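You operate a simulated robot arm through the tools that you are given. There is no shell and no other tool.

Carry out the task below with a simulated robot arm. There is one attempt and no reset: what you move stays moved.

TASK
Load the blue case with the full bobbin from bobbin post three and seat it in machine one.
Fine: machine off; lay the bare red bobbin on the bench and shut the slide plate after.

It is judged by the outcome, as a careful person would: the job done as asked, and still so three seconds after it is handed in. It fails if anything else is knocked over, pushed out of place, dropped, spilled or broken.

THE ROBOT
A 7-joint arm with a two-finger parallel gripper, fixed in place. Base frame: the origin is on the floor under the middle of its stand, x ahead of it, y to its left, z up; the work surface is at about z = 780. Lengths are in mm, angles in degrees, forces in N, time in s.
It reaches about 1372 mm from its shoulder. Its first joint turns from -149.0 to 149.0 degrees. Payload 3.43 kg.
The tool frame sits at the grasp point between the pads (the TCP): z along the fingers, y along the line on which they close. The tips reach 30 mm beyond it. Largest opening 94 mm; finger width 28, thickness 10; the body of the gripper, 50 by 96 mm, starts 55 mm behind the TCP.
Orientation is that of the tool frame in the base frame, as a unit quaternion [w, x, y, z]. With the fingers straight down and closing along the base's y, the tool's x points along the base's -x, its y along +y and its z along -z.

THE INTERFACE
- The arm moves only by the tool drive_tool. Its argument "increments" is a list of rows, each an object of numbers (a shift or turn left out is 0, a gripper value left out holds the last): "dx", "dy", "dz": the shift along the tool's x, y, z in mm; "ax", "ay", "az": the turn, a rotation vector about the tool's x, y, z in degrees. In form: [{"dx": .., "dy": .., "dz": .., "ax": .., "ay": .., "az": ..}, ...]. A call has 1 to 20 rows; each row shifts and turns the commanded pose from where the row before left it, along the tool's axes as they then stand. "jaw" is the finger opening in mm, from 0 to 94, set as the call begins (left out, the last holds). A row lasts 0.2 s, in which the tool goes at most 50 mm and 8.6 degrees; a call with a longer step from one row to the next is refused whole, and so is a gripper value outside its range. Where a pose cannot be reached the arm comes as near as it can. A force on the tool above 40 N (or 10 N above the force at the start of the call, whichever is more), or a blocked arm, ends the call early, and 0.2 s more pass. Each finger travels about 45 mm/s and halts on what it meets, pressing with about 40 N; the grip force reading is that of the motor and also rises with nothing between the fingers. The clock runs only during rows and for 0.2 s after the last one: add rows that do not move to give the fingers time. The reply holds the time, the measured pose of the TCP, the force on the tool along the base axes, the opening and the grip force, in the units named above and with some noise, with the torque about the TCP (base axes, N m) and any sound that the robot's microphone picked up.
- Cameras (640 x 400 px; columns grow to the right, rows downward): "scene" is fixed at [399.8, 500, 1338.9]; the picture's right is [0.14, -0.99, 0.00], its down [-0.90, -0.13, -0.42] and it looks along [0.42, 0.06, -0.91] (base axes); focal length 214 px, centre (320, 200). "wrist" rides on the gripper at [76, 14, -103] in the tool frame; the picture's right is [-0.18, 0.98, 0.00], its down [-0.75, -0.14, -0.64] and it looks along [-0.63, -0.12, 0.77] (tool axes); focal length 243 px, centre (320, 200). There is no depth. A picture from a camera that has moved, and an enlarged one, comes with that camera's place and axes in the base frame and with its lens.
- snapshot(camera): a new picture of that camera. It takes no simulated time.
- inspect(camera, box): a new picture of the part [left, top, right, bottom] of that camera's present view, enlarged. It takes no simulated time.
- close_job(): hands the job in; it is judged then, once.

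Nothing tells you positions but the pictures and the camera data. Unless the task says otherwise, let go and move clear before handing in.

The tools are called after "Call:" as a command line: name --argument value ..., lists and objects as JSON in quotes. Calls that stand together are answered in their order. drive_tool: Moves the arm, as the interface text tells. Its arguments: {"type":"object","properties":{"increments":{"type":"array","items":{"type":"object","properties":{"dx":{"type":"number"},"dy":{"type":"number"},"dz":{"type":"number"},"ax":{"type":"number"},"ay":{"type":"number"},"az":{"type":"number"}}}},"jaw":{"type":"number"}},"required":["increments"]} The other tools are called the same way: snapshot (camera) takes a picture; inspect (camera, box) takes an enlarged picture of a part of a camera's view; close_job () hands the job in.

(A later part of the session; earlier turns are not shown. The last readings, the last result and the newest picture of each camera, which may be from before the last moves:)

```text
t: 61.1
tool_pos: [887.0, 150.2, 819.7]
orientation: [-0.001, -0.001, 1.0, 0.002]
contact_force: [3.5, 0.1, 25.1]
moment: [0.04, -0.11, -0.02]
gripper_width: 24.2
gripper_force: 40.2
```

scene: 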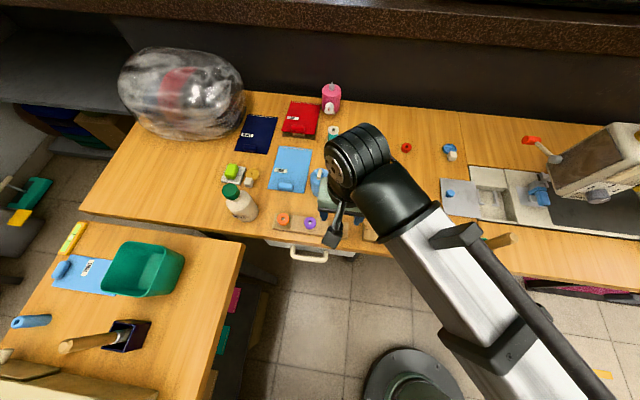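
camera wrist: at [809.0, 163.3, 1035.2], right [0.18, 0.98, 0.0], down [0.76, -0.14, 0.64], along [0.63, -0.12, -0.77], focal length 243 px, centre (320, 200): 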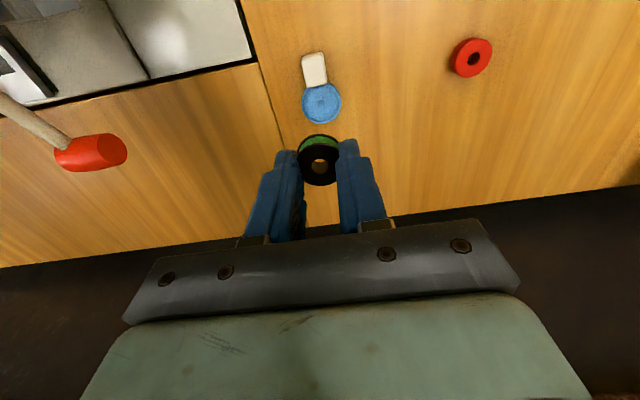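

It has reached the cup floor (25 N). I ease off and open just enough to release.

Call:
drive_tool --increments '[{"dz": -1.5}, {}]'

Call:
drive_tool --increments '[{}, {}, {}]' --jaw 36

Call:
drive_tool --increments '[{"dz": -3}, {"dz": -6}, {"dz": -10}, {"dz": -20}, {}]' --jaw 44

Call:
inspect --camera "wrist" --box '[260, 60, 380, 180]'

Call:
inspect --camera "scene" --box '[440, 135, 470, 160]'

```text
t: 61.7
tool_pos: [888.2, 149.7, 820.2]
orientation: [-0.001, -0.001, 1.0, 0.001]
contact_force: [1.5, -0.7, 9.3]
moment: [0.03, -0.08, 0.0]
gripper_width: 24.1
gripper_force: 39.7
```

```text
t: 62.5
tool_pos: [887.7, 150.8, 820.1]
orientation: [-0.002, -0.001, 1.0, 0.001]
contact_force: [0.2, -0.8, -0.3]
moment: [0.0, 0.02, 0.03]
gripper_width: 35.8
gripper_force: 0.0
```

```text
t: 63.7
tool_pos: [886.1, 149.8, 859.7]
orientation: [-0.002, -0.001, 1.0, 0.001]
contact_force: [-0.1, -0.6, 0.5]
moment: [0.01, -0.01, -0.02]
gripper_width: 44.3
gripper_force: 0.1
```

```text
3.33 times, centred on (320, 120) of wrist
camera zoom: at [809.8, 163.6, 962.5], right [0.18, 0.98, 0.0], down [0.76, -0.14, 0.64], along [0.63, -0.12, -0.77], focal length 809 px, centre (320, 467)
```

zoom: 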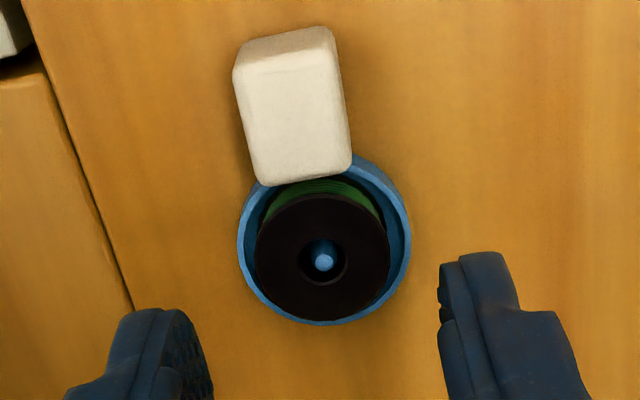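

```text
16.00 times, centred on (455, 148) of scene
camera zoom: at [399.8, 500.0, 1338.9], right [0.14, -0.99, 0.0], down [-0.9, -0.13, -0.42], along [0.42, 0.06, -0.91], focal length 3432 px, centre (-1840, 1040)
```

zoom: 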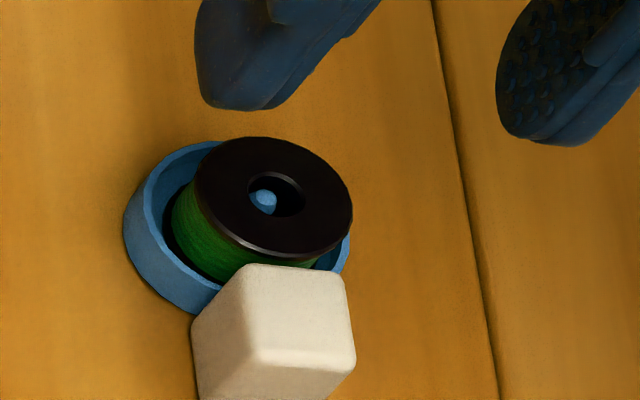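

The full bobbin sits on the peg in the blue case. Now I grasp the tab block (centre about (858, 150), ~20 mm wide) high up, so the tips will clear the seat stubs later.

Call:
drive_tool --increments '[{"dx": 15, "dy": 0.3}, {"dx": 16}, {"dz": 15}, {"dz": 15}, {"dz": 7}, {}]'

Call:
inspect --camera "wrist" --box '[260, 100, 380, 220]'

Call:
inspect --camera "scene" --box '[440, 135, 470, 160]'

```text
t: 65.1
tool_pos: [857.6, 151.1, 823.1]
orientation: [0.0, -0.001, 1.0, 0.002]
contact_force: [-0.1, -0.2, 0.3]
moment: [0.01, -0.01, 0.0]
gripper_width: 44.1
gripper_force: 0.1
```

```text
3.33 times, centred on (320, 160) of wrist
camera zoom: at [780.4, 163.8, 925.6], right [0.18, 0.98, 0.0], down [0.76, -0.14, 0.64], along [0.63, -0.12, -0.77], focal length 809 px, centre (320, 333)
```

zoom: 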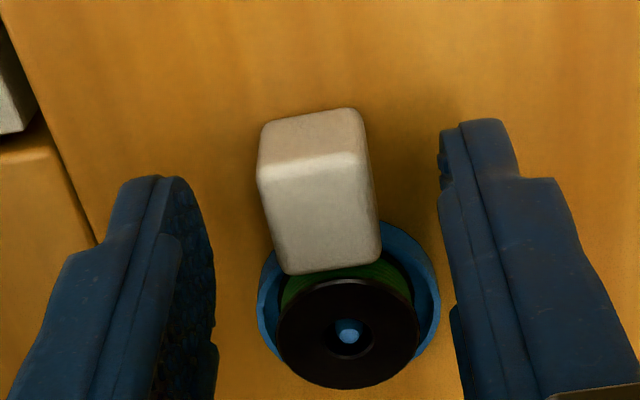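

```text
16.00 times, centred on (455, 148) of scene
camera zoom: at [399.8, 500.0, 1338.9], right [0.14, -0.99, 0.0], down [-0.9, -0.13, -0.42], along [0.42, 0.06, -0.91], focal length 3432 px, centre (-1840, 1040)
```

zoom: 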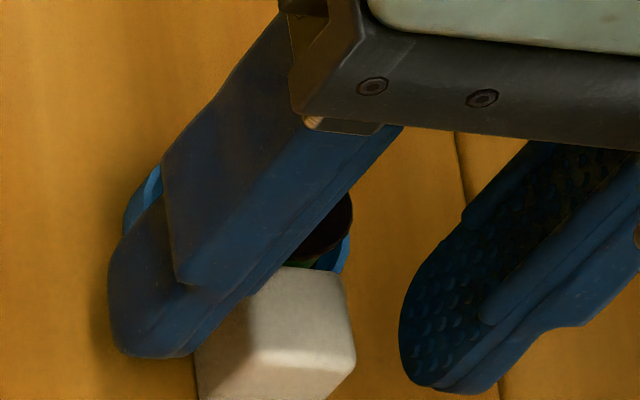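

Call:
drive_tool --increments '[{"dx": 1.5, "dz": 2}, {"dz": 2}, {}]'

Call:
drive_tool --increments '[{}, {}, {}, {}]' --jaw 18

Call:
inspect --camera "wrist" --box '[260, 100, 380, 220]'

Call:
inspect --camera "scene" --box '[440, 135, 470, 160]'

```text
t: 65.9
tool_pos: [855.2, 150.1, 819.8]
orientation: [-0.002, -0.002, 1.0, 0.002]
contact_force: [1.2, 0.7, -0.4]
moment: [-0.02, 0.01, 0.0]
gripper_width: 44.2
gripper_force: 0.1
```

```text
t: 66.9
tool_pos: [856.2, 150.7, 819.6]
orientation: [-0.002, -0.001, 1.0, 0.003]
contact_force: [0.6, 0.1, 0.7]
moment: [-0.04, 0.02, 0.03]
gripper_width: 19.3
gripper_force: 20.3
```

```text
3.33 times, centred on (320, 160) of wrist
camera zoom: at [779.0, 164.6, 921.6], right [0.18, 0.98, 0.0], down [0.76, -0.14, 0.64], along [0.63, -0.12, -0.77], focal length 809 px, centre (320, 333)
```

zoom: 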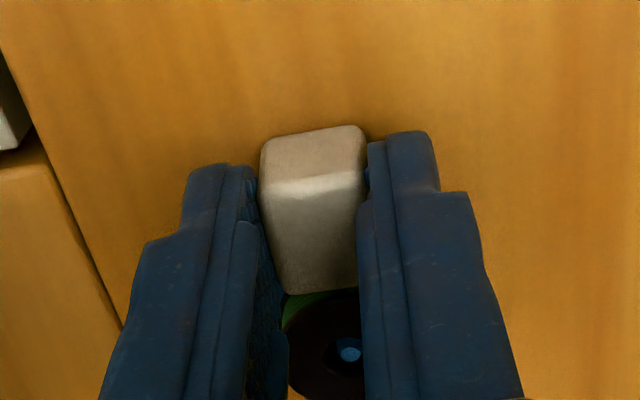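

```text
16.00 times, centred on (455, 148) of scene
camera zoom: at [399.8, 500.0, 1338.9], right [0.14, -0.99, 0.0], down [-0.9, -0.13, -0.42], along [0.42, 0.06, -0.91], focal length 3432 px, centre (-1840, 1040)
```

zoom: 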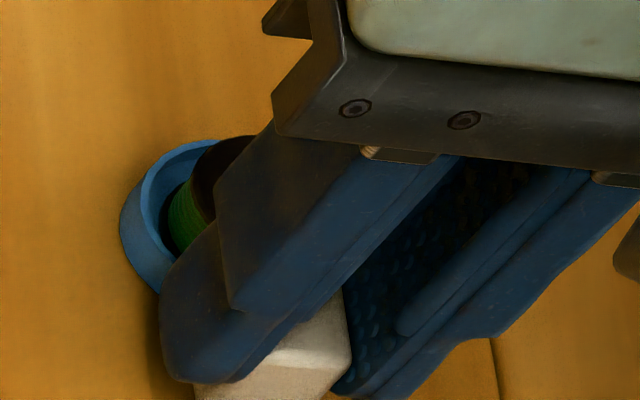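

The tab is gripped at 19.3 mm. I firm the grip and lift a little to check it holds level.

Call:
drive_tool --increments '[{}, {}, {}]' --jaw 8

Call:
drive_tool --increments '[{"dz": -1}, {"dz": -2}, {"dz": -3}, {"dz": -4}, {}]'

Call:
inspect --camera "wrist" --box '[260, 100, 380, 240]'

Call:
inspect --camera "scene" --box '[440, 135, 470, 160]'

```text
t: 67.7
tool_pos: [855.7, 150.5, 819.8]
orientation: [-0.003, -0.001, 1.0, 0.002]
contact_force: [1.2, -0.2, 0.1]
moment: [-0.01, -0.04, 0.04]
gripper_width: 18.9
gripper_force: 40.2
```

```text
t: 68.9
tool_pos: [856.1, 151.7, 827.9]
orientation: [-0.001, -0.001, 1.0, 0.001]
contact_force: [0.3, 0.3, -1.6]
moment: [0.0, 0.01, 0.01]
gripper_width: 18.8
gripper_force: 39.4
```

```text
2.86 times, centred on (320, 170) of wrist
camera zoom: at [779.1, 165.1, 931.5], right [0.18, 0.98, 0.0], down [0.76, -0.14, 0.64], along [0.63, -0.12, -0.77], focal length 693 px, centre (320, 286)
```

zoom: 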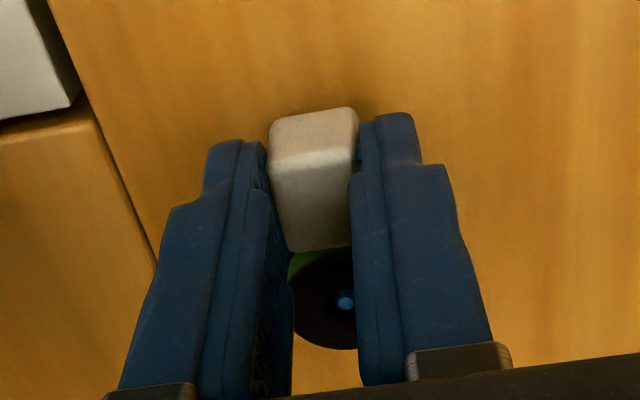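

```text
16.00 times, centred on (455, 148) of scene
camera zoom: at [399.8, 500.0, 1338.9], right [0.14, -0.99, 0.0], down [-0.9, -0.13, -0.42], along [0.42, 0.06, -0.91], focal length 3432 px, centre (-1840, 1040)
```

zoom: 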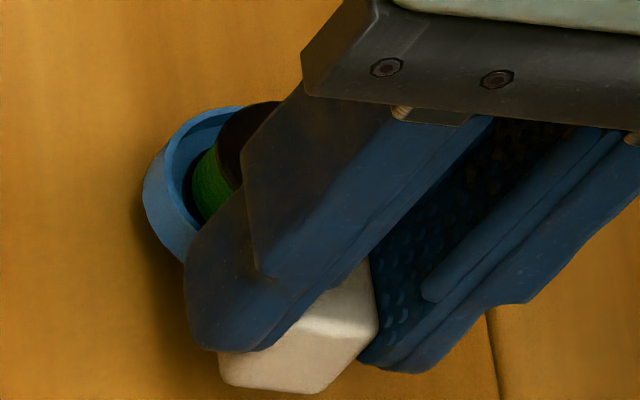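

The case is held level. I lift it and look at the seat with the scene camera at high zoom while it's unobstructed.

Call:
drive_tool --increments '[{"dz": -15}, {"dz": -25}, {"dz": -25}, {}]'

Call:
inspect --camera "scene" --box '[470, 182, 516, 218]'

Call:
inspect --camera "scene" --box '[430, 160, 530, 240]'

Call:
snapshot --camera "wrist"

```text
t: 69.9
tool_pos: [856.3, 149.8, 893.4]
orientation: [-0.002, -0.001, 1.0, 0.001]
contact_force: [-0.1, -0.6, -0.7]
moment: [-0.01, 0.02, 0.02]
gripper_width: 18.7
gripper_force: 40.2
```

```text
11.11 times, centred on (493, 200) of scene
camera zoom: at [399.8, 500.0, 1338.9], right [0.14, -0.99, 0.0], down [-0.9, -0.13, -0.42], along [0.42, 0.06, -0.91], focal length 2383 px, centre (-1602, 200)
```

zoom: 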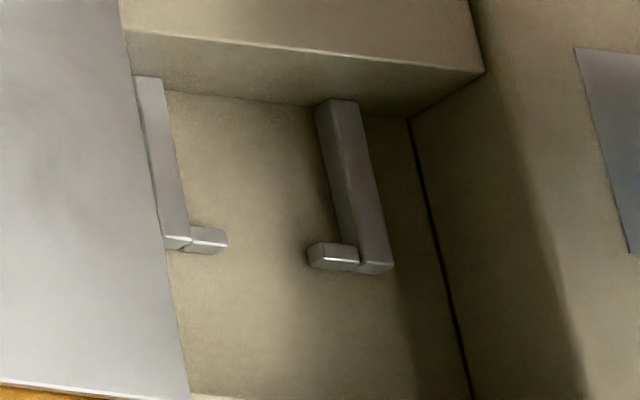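

```text
5.00 times, centred on (480, 200) of scene
camera zoom: at [399.8, 500.0, 1338.9], right [0.14, -0.99, 0.0], down [-0.9, -0.13, -0.42], along [0.42, 0.06, -0.91], focal length 1072 px, centre (-480, 200)
```

zoom: 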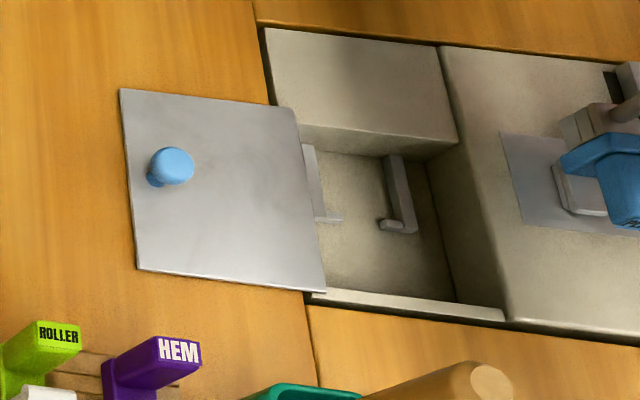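

```text
taken
camera wrist: at [780.1, 164.2, 995.5], right [0.18, 0.98, 0.0], down [0.76, -0.14, 0.64], along [0.63, -0.12, -0.77], focal length 243 px, centre (320, 200)
```

wrist: 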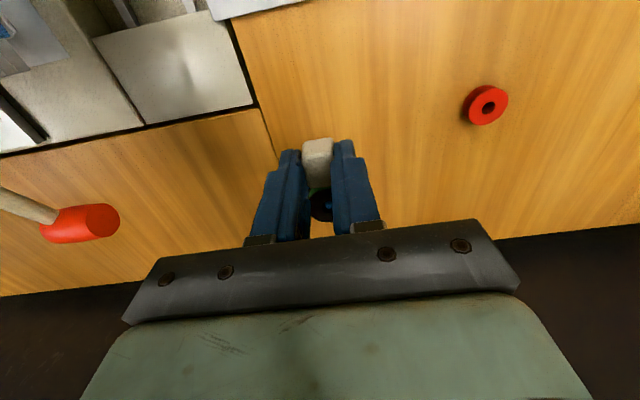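

The seat centre comes out near (750, 39) with floor z≈750; the cup centre is about 32 mm ahead of the TCP, so the target TCP is about (718, 39). I carry the case over, stopping short in y to check clearance to the machine head.

Call:
drive_tool --increments '[{"dx": 30, "dy": -10}, {"dx": 35, "dy": -10}, {"dx": 35, "dy": -15}, {"dx": 30, "dy": -20}, {"dx": 8, "dy": -15}, {"dz": 15}, {}]'

Call:
snapshot --camera "wrist"

Call:
snapshot --camera "scene"

Call:
inspect --camera "scene" --box '[430, 110, 640, 250]'

```text
t: 71.5
tool_pos: [718.8, 79.9, 880.3]
orientation: [-0.001, -0.001, 1.0, 0.002]
contact_force: [-0.3, 1.2, -0.3]
moment: [-0.03, 0.02, 0.0]
gripper_width: 19.0
gripper_force: 40.0
```

```text
taken
camera wrist: at [641.6, 93.8, 981.6], right [0.18, 0.98, 0.0], down [0.76, -0.14, 0.64], along [0.63, -0.12, -0.77], focal length 243 px, centre (320, 200)
```

wrist: 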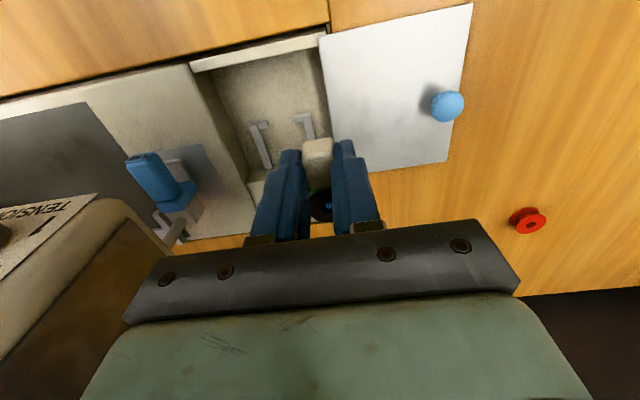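

```text
taken
```

scene: 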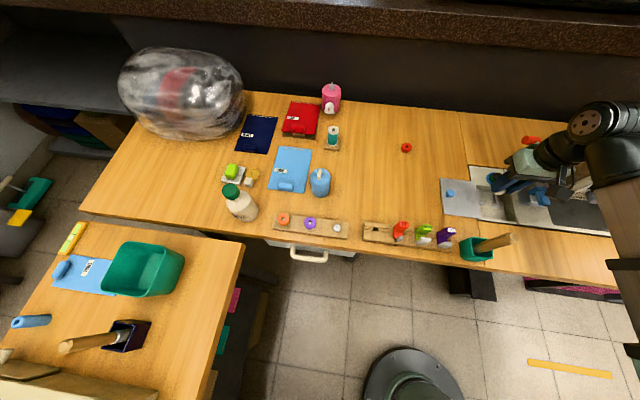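

```text
2.86 times, centred on (535, 180) of scene
camera zoom: at [399.8, 500.0, 1338.9], right [0.14, -0.99, 0.0], down [-0.9, -0.13, -0.42], along [0.42, 0.06, -0.91], focal length 613 px, centre (-294, 257)
```

zoom: 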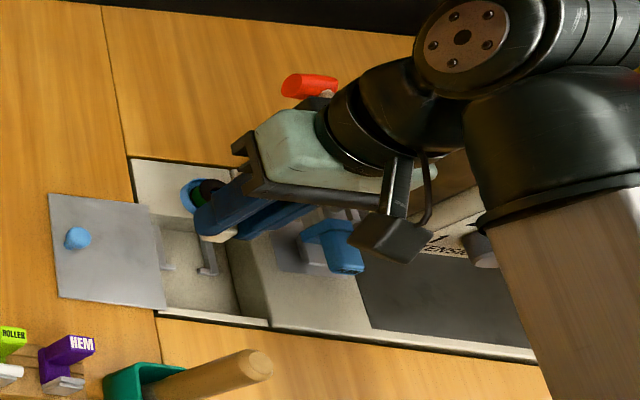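

The case hangs clear and the gripper is next to the head with room. I shift toward y=39 in small steps and check clearance before lowering.

Call:
drive_tool --increments '[{"dy": -10}, {"dy": -10}, {"dy": -10}, {"dy": -6}, {"dz": 15}, {}]'

Call:
snapshot --camera "wrist"

Call:
inspect --camera "scene" --box '[460, 100, 640, 250]'

Call:
inspect --camera "scene" --box '[470, 182, 516, 218]'

```text
t: 72.9
tool_pos: [716.8, 44.0, 864.6]
orientation: [-0.002, -0.002, 1.0, 0.001]
contact_force: [-0.4, 0.5, -1.0]
moment: [0.0, 0.02, -0.04]
gripper_width: 18.4
gripper_force: 40.1
```

```text
taken
camera wrist: at [641.3, 57.4, 966.4], right [0.18, 0.98, 0.0], down [0.76, -0.14, 0.64], along [0.63, -0.12, -0.77], focal length 243 px, centre (320, 200)
```

wrist: 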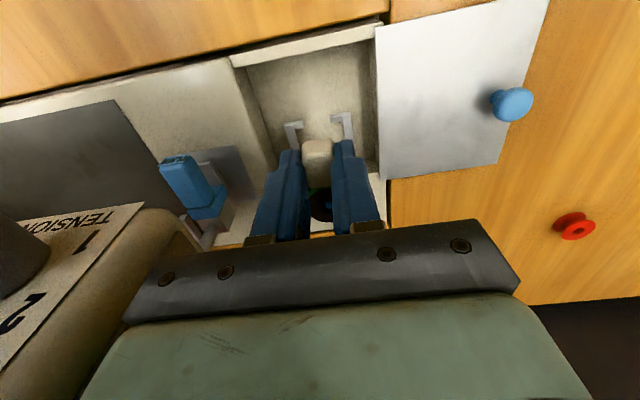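

```text
2.67 times, centred on (550, 175) of scene
camera zoom: at [399.8, 500.0, 1338.9], right [0.14, -0.99, 0.0], down [-0.9, -0.13, -0.42], along [0.42, 0.06, -0.91], focal length 572 px, centre (-293, 267)
```

zoom: 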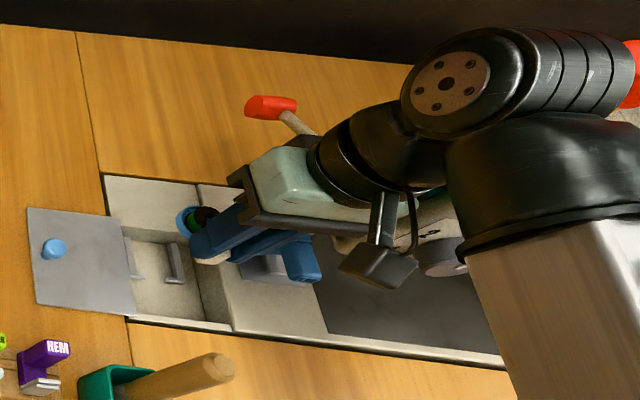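

```text
11.11 times, centred on (493, 200) of scene
camera zoom: at [399.8, 500.0, 1338.9], right [0.14, -0.99, 0.0], down [-0.9, -0.13, -0.42], along [0.42, 0.06, -0.91], focal length 2383 px, centre (-1602, 200)
```

zoom: 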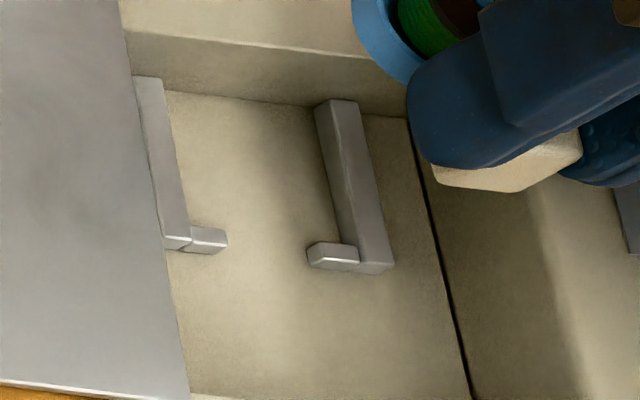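

Checking the geometry, the wrist joint above the gripper would come down onto the machine head (top ≈ 980 mm) if I lowered straight down here. So I'll set the case back on the bench, re-grip the tab with the gripper pitched back about 30°, and seat it that way.

Call:
drive_tool --increments '[{"dz": -15}, {"dy": 10, "dz": -10}, {"dy": 15}, {"dy": 15}, {"dx": -20, "dy": 15}, {"dx": -30, "dy": 15}, {"dx": -35, "dy": 15}, {"dx": -35, "dy": 15}, {"dx": -18, "dy": 7}, {"dz": 25}, {"dz": 25}, {"dz": 10}, {}]'

Call:
inspect --camera "scene" --box '[430, 120, 480, 170]'

```text
t: 75.7
tool_pos: [855.3, 151.8, 829.0]
orientation: [-0.002, 0.0, 1.0, 0.002]
contact_force: [0.7, 0.3, -1.1]
moment: [0.01, 0.03, -0.02]
gripper_width: 18.7
gripper_force: 39.8
```

```text
8.00 times, centred on (455, 145) of scene
camera zoom: at [399.8, 500.0, 1338.9], right [0.14, -0.99, 0.0], down [-0.9, -0.13, -0.42], along [0.42, 0.06, -0.91], focal length 1716 px, centre (-760, 640)
```

zoom: 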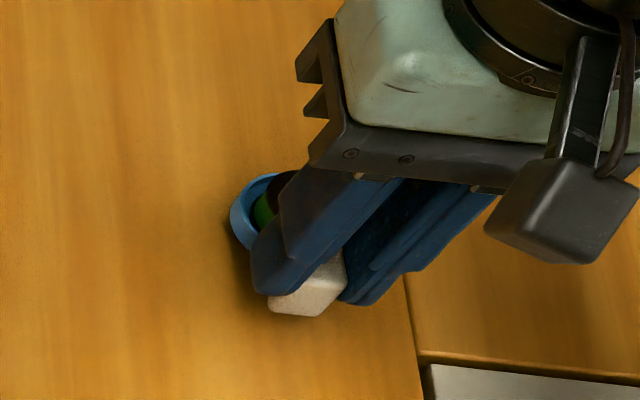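

Call:
drive_tool --increments '[{"dz": 3}, {"dz": 2}, {"dz": 2}, {"dz": 1}, {}]'

Call:
drive_tool --increments '[{"dz": 0.8}, {}]'

Call:
drive_tool --increments '[{"dz": 0.8}, {}]'

```text
t: 76.9
tool_pos: [854.5, 151.3, 821.8]
orientation: [-0.002, -0.001, 1.0, 0.001]
contact_force: [-0.7, 0.4, -0.4]
moment: [-0.01, 0.03, -0.01]
gripper_width: 18.6
gripper_force: 40.3
```

```text
t: 77.5
tool_pos: [854.7, 151.9, 820.2]
orientation: [-0.002, -0.001, 1.0, 0.002]
contact_force: [-0.4, -0.3, -0.5]
moment: [-0.01, -0.03, 0.02]
gripper_width: 18.9
gripper_force: 39.7
```

```text
t: 78.1
tool_pos: [856.3, 151.0, 818.1]
orientation: [-0.001, -0.001, 1.0, 0.002]
contact_force: [0.3, -1.3, 0.1]
moment: [0.0, -0.02, 0.02]
gripper_width: 18.7
gripper_force: 40.5
```

Call:
drive_tool --increments '[{"dz": 0.7}, {}]'

Call:
drive_tool --increments '[{"dz": 0.7}, {}]'

```text
t: 78.7
tool_pos: [853.9, 151.9, 819.5]
orientation: [0.0, -0.002, 1.0, 0.002]
contact_force: [0.4, -0.2, 1.0]
moment: [0.0, -0.03, 0.0]
gripper_width: 18.9
gripper_force: 40.3
```

```text
t: 79.3
tool_pos: [855.0, 153.0, 819.1]
orientation: [-0.001, -0.001, 1.0, 0.002]
contact_force: [1.1, -0.3, 11.7]
moment: [-0.07, -0.12, -0.02]
gripper_width: 19.0
gripper_force: 39.6
```

It rests on the bench. I release the tab, back off upward, and pitch the gripper back.

Call:
drive_tool --increments '[{"dz": -0.7}, {}]'

Call:
drive_tool --increments '[{}, {}, {}]' --jaw 40

Call:
drive_tool --increments '[{"dz": -10}, {"dz": -20}, {"dz": -20}, {"dz": -20}, {}]'

Call:
inspect --camera "wrist" --box '[260, 60, 380, 200]'

Call:
inspect --camera "scene" --box '[440, 135, 470, 160]'

```text
t: 79.9
tool_pos: [855.4, 150.8, 819.0]
orientation: [0.0, -0.002, 1.0, 0.001]
contact_force: [0.5, -1.8, 11.8]
moment: [-0.08, -0.08, 0.02]
gripper_width: 18.6
gripper_force: 39.8
```

```text
t: 80.7
tool_pos: [854.5, 150.0, 818.0]
orientation: [-0.002, -0.001, 1.0, 0.002]
contact_force: [0.7, 1.2, 0.1]
moment: [-0.02, 0.0, 0.02]
gripper_width: 39.8
gripper_force: 0.0
```

```text
t: 81.9
tool_pos: [855.2, 150.5, 888.8]
orientation: [-0.002, -0.001, 1.0, 0.001]
contact_force: [-0.8, -0.6, -0.2]
moment: [-0.01, 0.02, -0.01]
gripper_width: 40.1
gripper_force: 0.0
```

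```text
2.86 times, centred on (320, 130) of wrist
camera zoom: at [777.9, 164.3, 990.7], right [0.18, 0.98, 0.0], down [0.76, -0.14, 0.64], along [0.63, -0.12, -0.77], focal length 693 px, centre (320, 400)
```

zoom: 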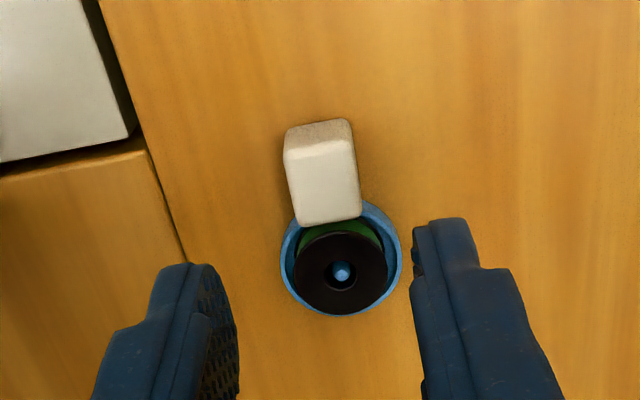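

```text
16.00 times, centred on (455, 148) of scene
camera zoom: at [399.8, 500.0, 1338.9], right [0.14, -0.99, 0.0], down [-0.9, -0.13, -0.42], along [0.42, 0.06, -0.91], focal length 3432 px, centre (-1840, 1040)
```

zoom: 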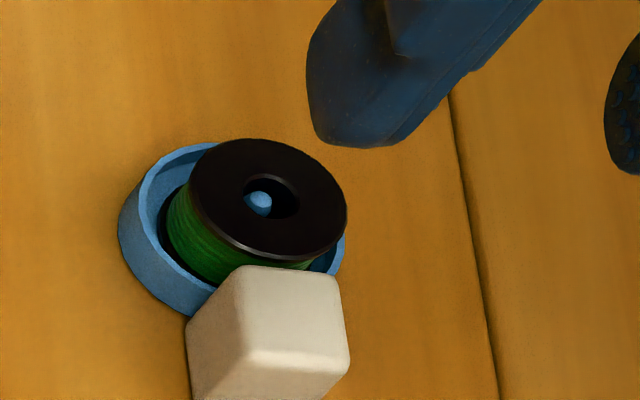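

The case is back on the bench intact. Now I pitch the gripper back 30° about its closing axis and move to a pre-grasp above the tab.

Call:
drive_tool --increments '[{"ay": -6}, {"ay": -6}, {"ay": -6}, {"ay": -6}, {"ay": -6}, {}]'

Call:
snapshot --camera "scene"

Call:
snapshot --camera "wrist"

```text
t: 83.3
tool_pos: [855.1, 150.9, 889.0]
orientation: [0.258, 0.0, 0.966, 0.002]
contact_force: [0.6, -0.3, 0.4]
moment: [-0.01, 0.03, 0.0]
gripper_width: 39.9
gripper_force: 0.0
```

```text
taken
```

scene: 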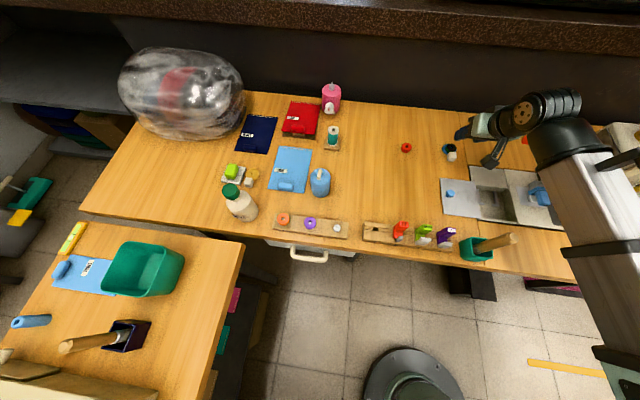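

```text
taken
camera wrist: at [737.5, 165.0, 939.2], right [0.16, 0.98, 0.09], down [0.33, -0.14, 0.93], along [0.93, -0.12, -0.35], focal length 243 px, centre (320, 200)
```

wrist: 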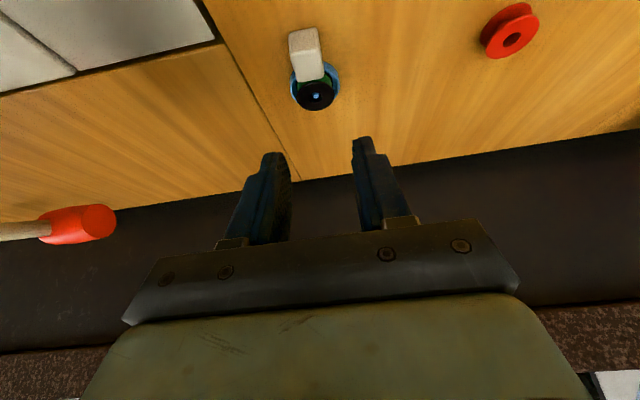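

Tilt achieved. I move to above the tab and descend vertically in the tilted frame.

Call:
drive_tool --increments '[{"dx": 17, "dy": 0.4, "dz": 13}, {"dx": 16.5, "dz": 13}, {"dx": 5, "dz": 8.66}, {}]'

Call:
inspect --camera "wrist" --box '[250, 60, 390, 200]'

Call:
inspect --camera "scene" --box '[430, 130, 480, 170]'

```text
t: 84.3
tool_pos: [840.7, 151.5, 838.4]
orientation: [0.256, 0.0, 0.967, 0.002]
contact_force: [0.6, 0.3, 0.3]
moment: [0.01, 0.01, 0.01]
gripper_width: 40.2
gripper_force: 0.1
```

```text
2.86 times, centred on (320, 130) of wrist
camera zoom: at [721.9, 165.9, 889.0], right [0.16, 0.98, 0.09], down [0.33, -0.14, 0.93], along [0.93, -0.12, -0.35], focal length 693 px, centre (320, 400)
```

zoom: 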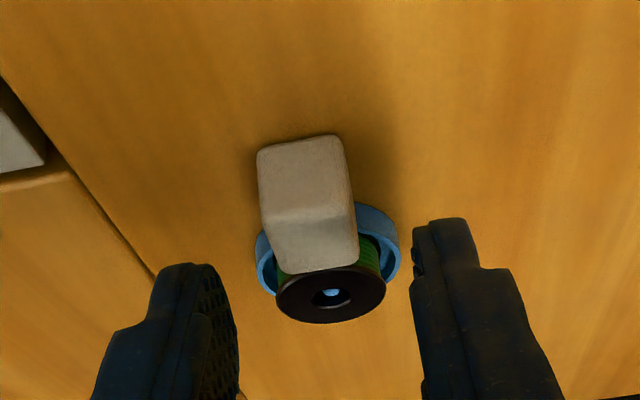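

```text
10.00 times, centred on (455, 150) of scene
camera zoom: at [399.8, 500.0, 1338.9], right [0.14, -0.99, 0.0], down [-0.9, -0.13, -0.42], along [0.42, 0.06, -0.91], focal length 2145 px, centre (-1030, 700)
```

zoom: 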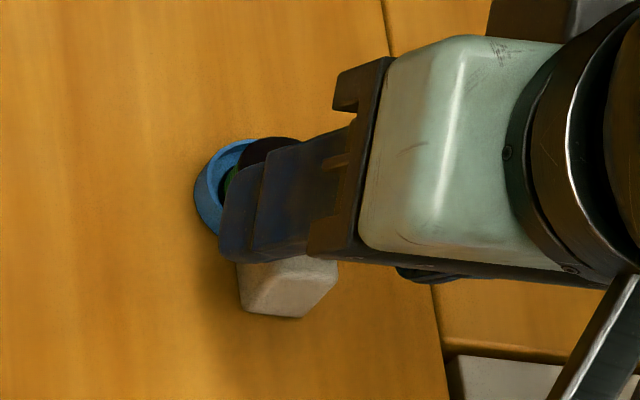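

Call:
drive_tool --increments '[{"dx": 4, "dz": 6.93}, {"dx": 4, "dz": 6.93}, {"dx": 3.4, "dz": 5.9}, {}]'

Call:
inspect --camera "wrist" --box '[250, 80, 390, 220]'

Call:
inspect --camera "scene" --box '[430, 130, 480, 170]'

```text
t: 85.3
tool_pos: [838.9, 150.4, 815.9]
orientation: [0.257, 0.0, 0.966, 0.002]
contact_force: [0.1, -0.4, 0.3]
moment: [0.0, 0.03, 0.01]
gripper_width: 39.8
gripper_force: 0.0
```

```text
2.86 times, centred on (320, 150) of wrist
camera zoom: at [720.9, 165.3, 866.6], right [0.16, 0.98, 0.09], down [0.33, -0.14, 0.93], along [0.93, -0.12, -0.35], focal length 693 px, centre (320, 343)
```

zoom: 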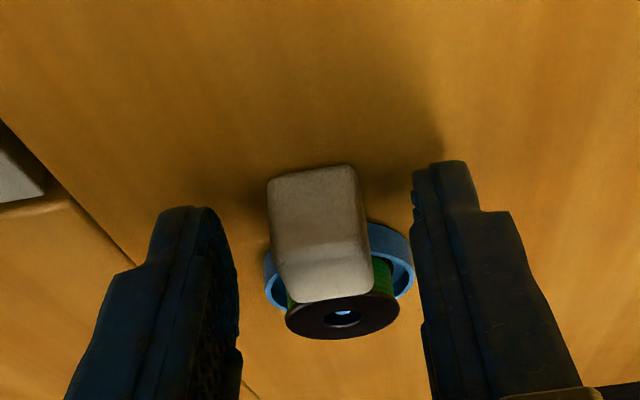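

```text
10.00 times, centred on (455, 150) of scene
camera zoom: at [399.8, 500.0, 1338.9], right [0.14, -0.99, 0.0], down [-0.9, -0.13, -0.42], along [0.42, 0.06, -0.91], focal length 2145 px, centre (-1030, 700)
```

zoom: 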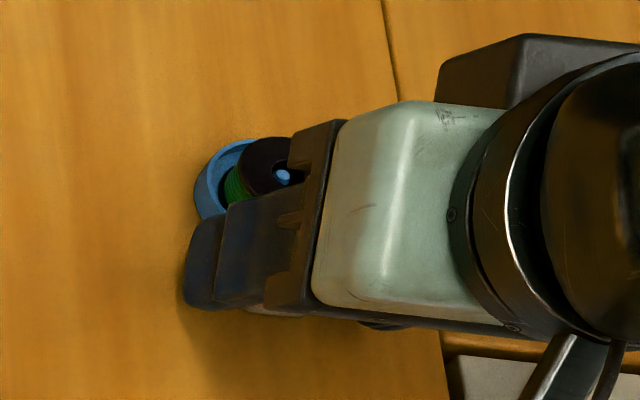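

Call:
drive_tool --increments '[{}, {}, {}, {}]' --jaw 18

Call:
drive_tool --increments '[{}, {}, {}]' --jaw 8

Call:
drive_tool --increments '[{"dx": -1, "dz": -1.73}, {"dx": -1.5, "dz": -2.6}, {"dx": -2.5, "dz": -4.33}, {}]'

Call:
inspect --camera "wrist" --box '[250, 80, 390, 220]'

Call:
inspect --camera "scene" --box '[430, 130, 480, 170]'

```text
t: 86.3
tool_pos: [837.9, 152.3, 816.2]
orientation: [0.258, -0.001, 0.966, 0.002]
contact_force: [1.4, -1.0, -0.6]
moment: [0.0, 0.0, 0.02]
gripper_width: 19.2
gripper_force: 23.6
```

```text
t: 87.1
tool_pos: [838.9, 151.0, 816.3]
orientation: [0.257, 0.0, 0.966, 0.001]
contact_force: [0.2, 0.9, 0.4]
moment: [0.01, 0.02, -0.02]
gripper_width: 19.0
gripper_force: 40.0
```

```text
t: 88.1
tool_pos: [838.7, 152.6, 826.3]
orientation: [0.258, -0.001, 0.966, 0.002]
contact_force: [0.4, -0.2, 0.6]
moment: [0.02, 0.03, -0.01]
gripper_width: 18.8
gripper_force: 40.2
```

```text
2.86 times, centred on (320, 150) of wrist
camera zoom: at [721.1, 165.7, 876.7], right [0.16, 0.98, 0.09], down [0.33, -0.14, 0.93], along [0.93, -0.12, -0.35], focal length 693 px, centre (320, 343)
```

zoom: 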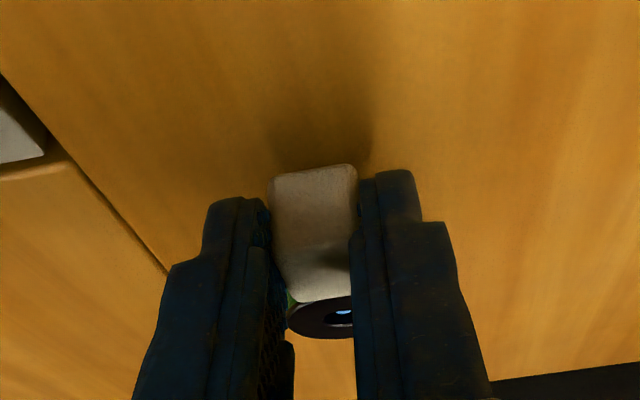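

```text
10.00 times, centred on (455, 150) of scene
camera zoom: at [399.8, 500.0, 1338.9], right [0.14, -0.99, 0.0], down [-0.9, -0.13, -0.42], along [0.42, 0.06, -0.91], focal length 2145 px, centre (-1030, 700)
```

zoom: 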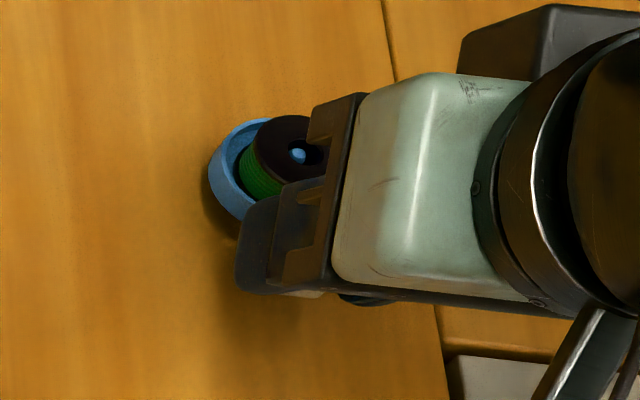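

The case is held level with the pitched grip. I lift it and route toward the seat, keeping clear of the handle in the teal cup and the machine head.

Call:
drive_tool --increments '[{"dx": -15, "dz": -26}, {"dx": -15, "dz": -26}, {"dx": 19.6, "dy": -20, "dz": -11.3}, {"dx": 19.6, "dy": -20, "dz": -11.3}, {"dx": 19.6, "dy": -20, "dz": -11.3}, {"dx": 15.6, "dy": -20, "dz": -9}, {"dx": 15.6, "dy": -21, "dz": -9}, {}]'

Call:
snapshot --camera "scene"

Call:
inspect --camera "scene" --box '[450, 90, 640, 260]'

Call:
snapshot --camera "wrist"

```text
t: 89.9
tool_pos: [735.7, 48.5, 885.4]
orientation: [0.257, 0.0, 0.966, 0.001]
contact_force: [0.8, 0.3, -0.1]
moment: [0.0, 0.03, 0.02]
gripper_width: 18.8
gripper_force: 39.7
```

```text
taken
```

scene: 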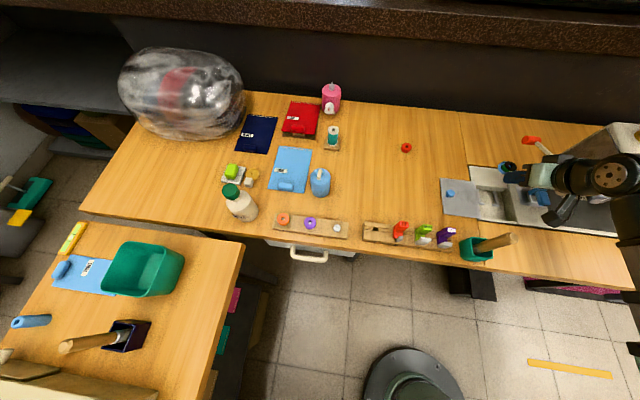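

```text
2.35 times, centred on (545, 175) of scene
camera zoom: at [399.8, 500.0, 1338.9], right [0.14, -0.99, 0.0], down [-0.9, -0.13, -0.42], along [0.42, 0.06, -0.91], focal length 505 px, centre (-209, 259)
```

zoom: 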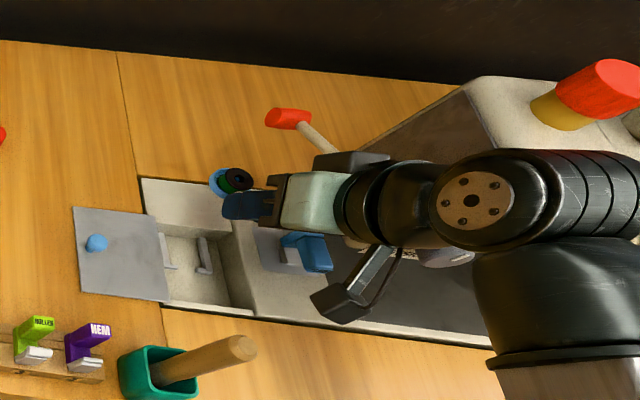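

```text
taken
camera wrist: at [618.2, 63.7, 936.0], right [0.16, 0.98, 0.09], down [0.33, -0.14, 0.93], along [0.93, -0.12, -0.35], focal length 243 px, centre (320, 200)
```

wrist: 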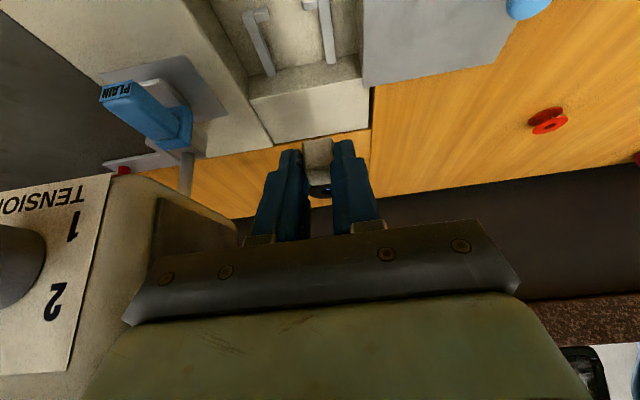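

The clearances look good in this pitch: wrist joint stays in front of the machine. I move over the seat and lower partway, then check alignment.

Call:
drive_tool --increments '[{"dx": 14.4, "dy": -5.6, "dz": -8.3}, {"dx": 14.4, "dy": -5.6, "dz": -8.3}, {"dx": 10, "dz": 17.3}, {"dx": 10, "dz": 17.3}, {}]'

Call:
drive_tool --increments '[{}]'

Call:
inspect --camera "scene" --box '[470, 172, 530, 218]'

Call:
snapshot --camera "scene"

Call:
snapshot --camera "wrist"

```text
t: 91.1
tool_pos: [702.0, 41.9, 844.9]
orientation: [0.258, 0.0, 0.966, 0.002]
contact_force: [-0.3, 0.7, -0.7]
moment: [0.01, 0.0, 0.05]
gripper_width: 18.8
gripper_force: 40.6
```

```text
t: 91.5
tool_pos: [703.0, 39.4, 845.8]
orientation: [0.258, 0.0, 0.966, 0.002]
contact_force: [0.6, 0.0, -1.3]
moment: [0.0, 0.0, -0.02]
gripper_width: 19.0
gripper_force: 40.0
```

```text
8.70 times, centred on (500, 195) of scene
camera zoom: at [399.8, 500.0, 1338.9], right [0.14, -0.99, 0.0], down [-0.9, -0.13, -0.42], along [0.42, 0.06, -0.91], focal length 1865 px, centre (-1245, 244)
```

zoom: 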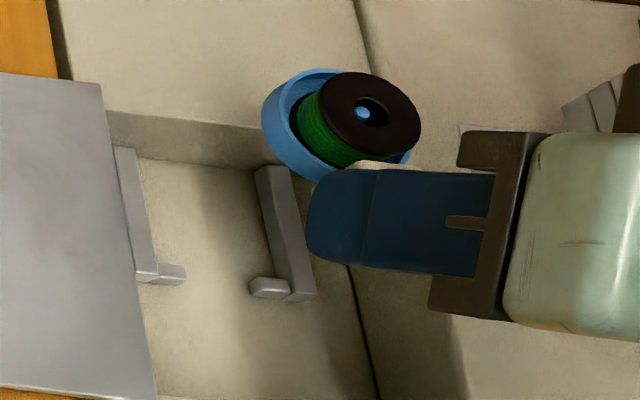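

```text
taken
```

scene: 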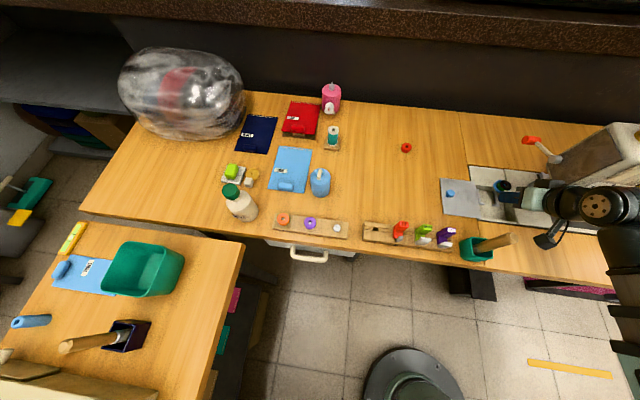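

```text
taken
camera wrist: at [584.1, 53.9, 896.7], right [0.16, 0.98, 0.09], down [0.33, -0.14, 0.93], along [0.93, -0.12, -0.35], focal length 243 px, centre (320, 200)
```

wrist: 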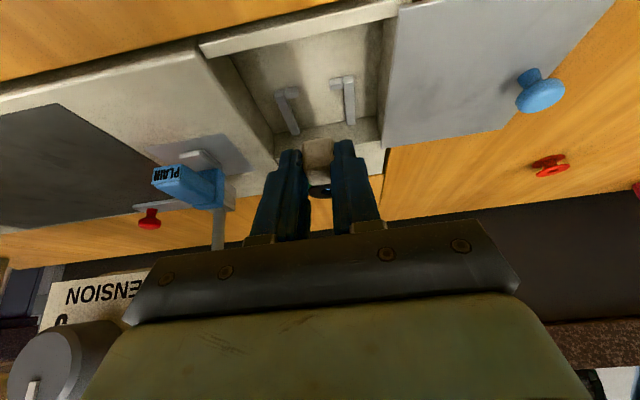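

Call:
inspect --camera "wrist" --box '[250, 60, 390, 210]'

Call:
drive_tool --increments '[{}]'

Call:
drive_tool --increments '[{}]'

Call:
drive_tool --increments '[{}]'

```text
2.67 times, centred on (320, 135) of wrist
camera zoom: at [584.1, 53.9, 896.7], right [0.16, 0.98, 0.09], down [0.33, -0.14, 0.93], along [0.93, -0.12, -0.35], focal length 647 px, centre (320, 373)
```

zoom: 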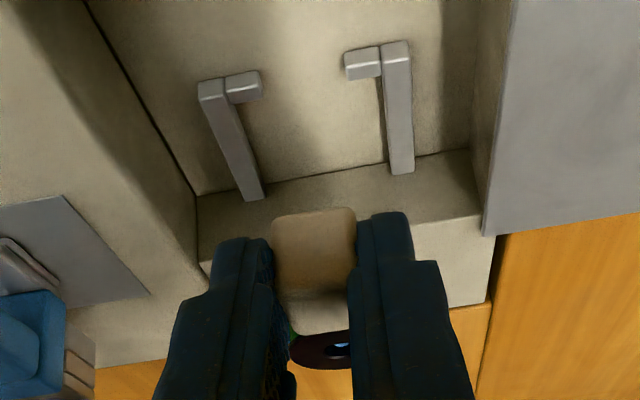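

```text
t: 91.9
tool_pos: [701.9, 40.3, 845.7]
orientation: [0.257, 0.0, 0.966, 0.002]
contact_force: [-0.3, 0.6, -0.4]
moment: [0.01, 0.04, 0.01]
gripper_width: 18.9
gripper_force: 39.7
```

```text
t: 92.3
tool_pos: [701.9, 40.0, 846.5]
orientation: [0.258, -0.001, 0.966, 0.002]
contact_force: [-1.1, 0.0, -0.5]
moment: [0.03, 0.02, 0.0]
gripper_width: 18.7
gripper_force: 40.6
```

```text
t: 92.7
tool_pos: [701.9, 40.5, 845.4]
orientation: [0.257, 0.0, 0.966, 0.002]
contact_force: [0.0, -0.1, -1.0]
moment: [0.01, 0.01, -0.01]
gripper_width: 18.7
gripper_force: 40.1
```

Both cameras agree: x is on target and the case should go about 0.7 mm toward −y. I apply that and lower to just above the rails.

Call:
drive_tool --increments '[{"dx": 7.5, "dy": -0.7, "dz": 13}, {"dx": 7.5, "dz": 13}, {"dx": 5, "dz": 8.66}, {}]'

Call:
inspect --camera "scene" --box '[470, 176, 520, 214]'

Call:
inspect --camera "wrist" --box '[250, 80, 390, 230]'

Call:
inspect --camera "scene" --box '[450, 90, 640, 260]'

```text
t: 93.7
tool_pos: [702.2, 38.6, 805.7]
orientation: [0.257, -0.001, 0.966, 0.002]
contact_force: [0.9, 0.4, -0.8]
moment: [0.0, 0.01, -0.01]
gripper_width: 18.6
gripper_force: 40.2
```

```text
10.53 times, centred on (495, 195) of scene
camera zoom: at [399.8, 500.0, 1338.9], right [0.14, -0.99, 0.0], down [-0.9, -0.13, -0.42], along [0.42, 0.06, -0.91], focal length 2258 px, centre (-1522, 253)
```

zoom: 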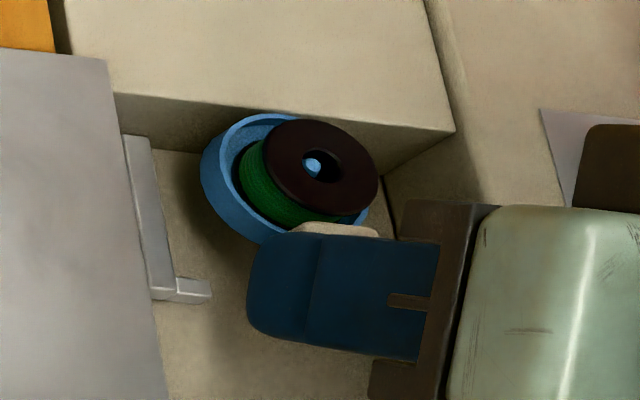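

```text
2.67 times, centred on (320, 155) of wrist
camera zoom: at [584.2, 53.0, 856.3], right [0.16, 0.98, 0.09], down [0.33, -0.14, 0.93], along [0.93, -0.12, -0.35], focal length 647 px, centre (320, 320)
```

zoom: 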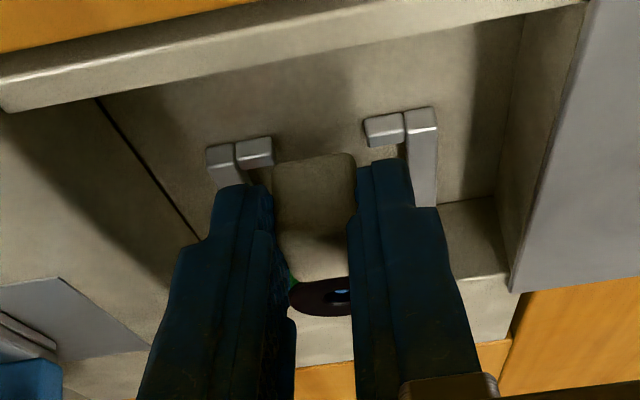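

```text
2.35 times, centred on (545, 175) of scene
camera zoom: at [399.8, 500.0, 1338.9], right [0.14, -0.99, 0.0], down [-0.9, -0.13, -0.42], along [0.42, 0.06, -0.91], focal length 505 px, centre (-209, 259)
```

zoom: 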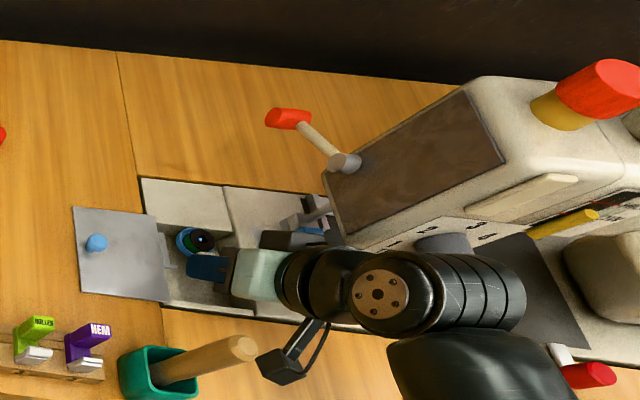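

Call:
inspect --camera "wrist" --box '[290, 110, 350, 160]'

Call:
inspect --camera "scene" --box '[476, 178, 512, 206]'

```text
8.00 times, centred on (320, 135) of wrist
camera zoom: at [584.2, 53.0, 856.3], right [0.16, 0.98, 0.09], down [0.33, -0.14, 0.93], along [0.93, -0.12, -0.35], focal length 1941 px, centre (320, 720)
```

zoom: 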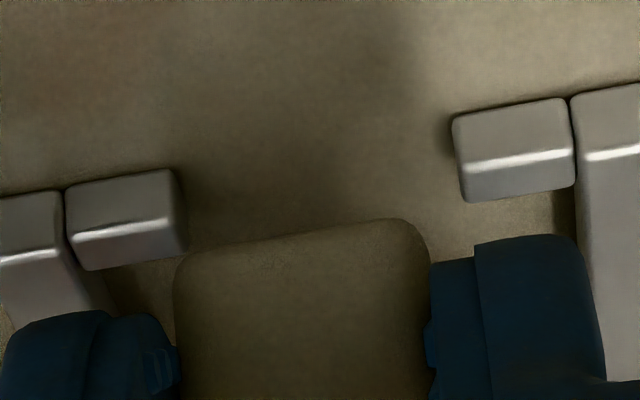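

```text
14.29 times, centred on (494, 192) of scene
camera zoom: at [399.8, 500.0, 1338.9], right [0.14, -0.99, 0.0], down [-0.9, -0.13, -0.42], along [0.42, 0.06, -0.91], focal length 3064 px, centre (-2166, 314)
```

zoom: 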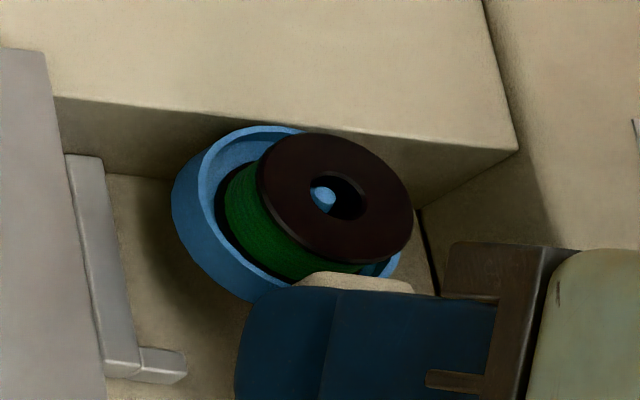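

Finely measured, the block sits about 0.7 mm toward −y of the stub gap centre, so I shift back +0.6 mm and lower to the rail tops, then continue in small force-checked steps.

Call:
drive_tool --increments '[{"dy": 0.6}, {"dx": 2, "dz": 3.46}, {"dx": 2, "dz": 3.46}, {"dx": 1, "dz": 1.73}, {}]'

Call:
inspect --camera "wrist" --box '[290, 120, 350, 170]'

Call:
inspect --camera "scene" --box '[476, 178, 512, 206]'

```text
t: 94.9
tool_pos: [702.2, 38.6, 796.4]
orientation: [0.257, -0.001, 0.966, 0.002]
contact_force: [-3.9, -0.6, 0.2]
moment: [0.02, 0.06, 0.01]
gripper_width: 18.7
gripper_force: 39.5
```

```text
8.00 times, centred on (320, 145) of wrist
camera zoom: at [584.3, 53.3, 846.8], right [0.16, 0.98, 0.09], down [0.33, -0.14, 0.93], along [0.93, -0.12, -0.35], focal length 1941 px, centre (320, 640)
```

zoom: 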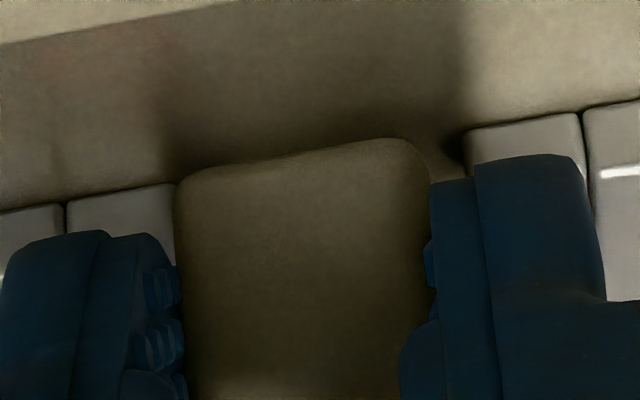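

```text
14.29 times, centred on (494, 192) of scene
camera zoom: at [399.8, 500.0, 1338.9], right [0.14, -0.99, 0.0], down [-0.9, -0.13, -0.42], along [0.42, 0.06, -0.91], focal length 3064 px, centre (-2166, 314)
```

zoom: 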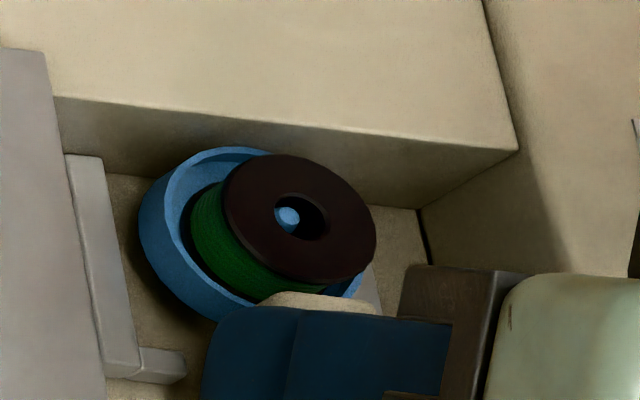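

A small −x force (3.9 N) suggests the cup's far edge is brushing the far wall. I shift 1.5 mm toward −x and check the force again.

Call:
drive_tool --increments '[{"dx": 1.3, "dz": -0.75}, {}]'

Call:
drive_tool --increments '[{}]'

Call:
inspect --camera "scene" --box '[480, 182, 510, 206]'

```text
t: 95.5
tool_pos: [699.9, 39.9, 795.7]
orientation: [0.258, 0.0, 0.966, 0.002]
contact_force: [-0.4, -0.4, -0.3]
moment: [-0.02, 0.0, -0.02]
gripper_width: 19.0
gripper_force: 39.9
```

```text
t: 95.9
tool_pos: [700.4, 39.0, 796.0]
orientation: [0.257, 0.0, 0.966, 0.002]
contact_force: [0.4, -0.2, -0.5]
moment: [-0.02, 0.01, -0.04]
gripper_width: 18.7
gripper_force: 39.8
```

```text
16.00 times, centred on (495, 194) of scene
camera zoom: at [399.8, 500.0, 1338.9], right [0.14, -0.99, 0.0], down [-0.9, -0.13, -0.42], along [0.42, 0.06, -0.91], focal length 3432 px, centre (-2480, 296)
```

zoom: 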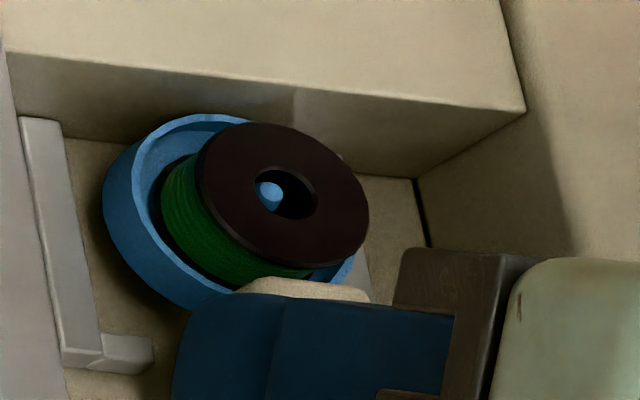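

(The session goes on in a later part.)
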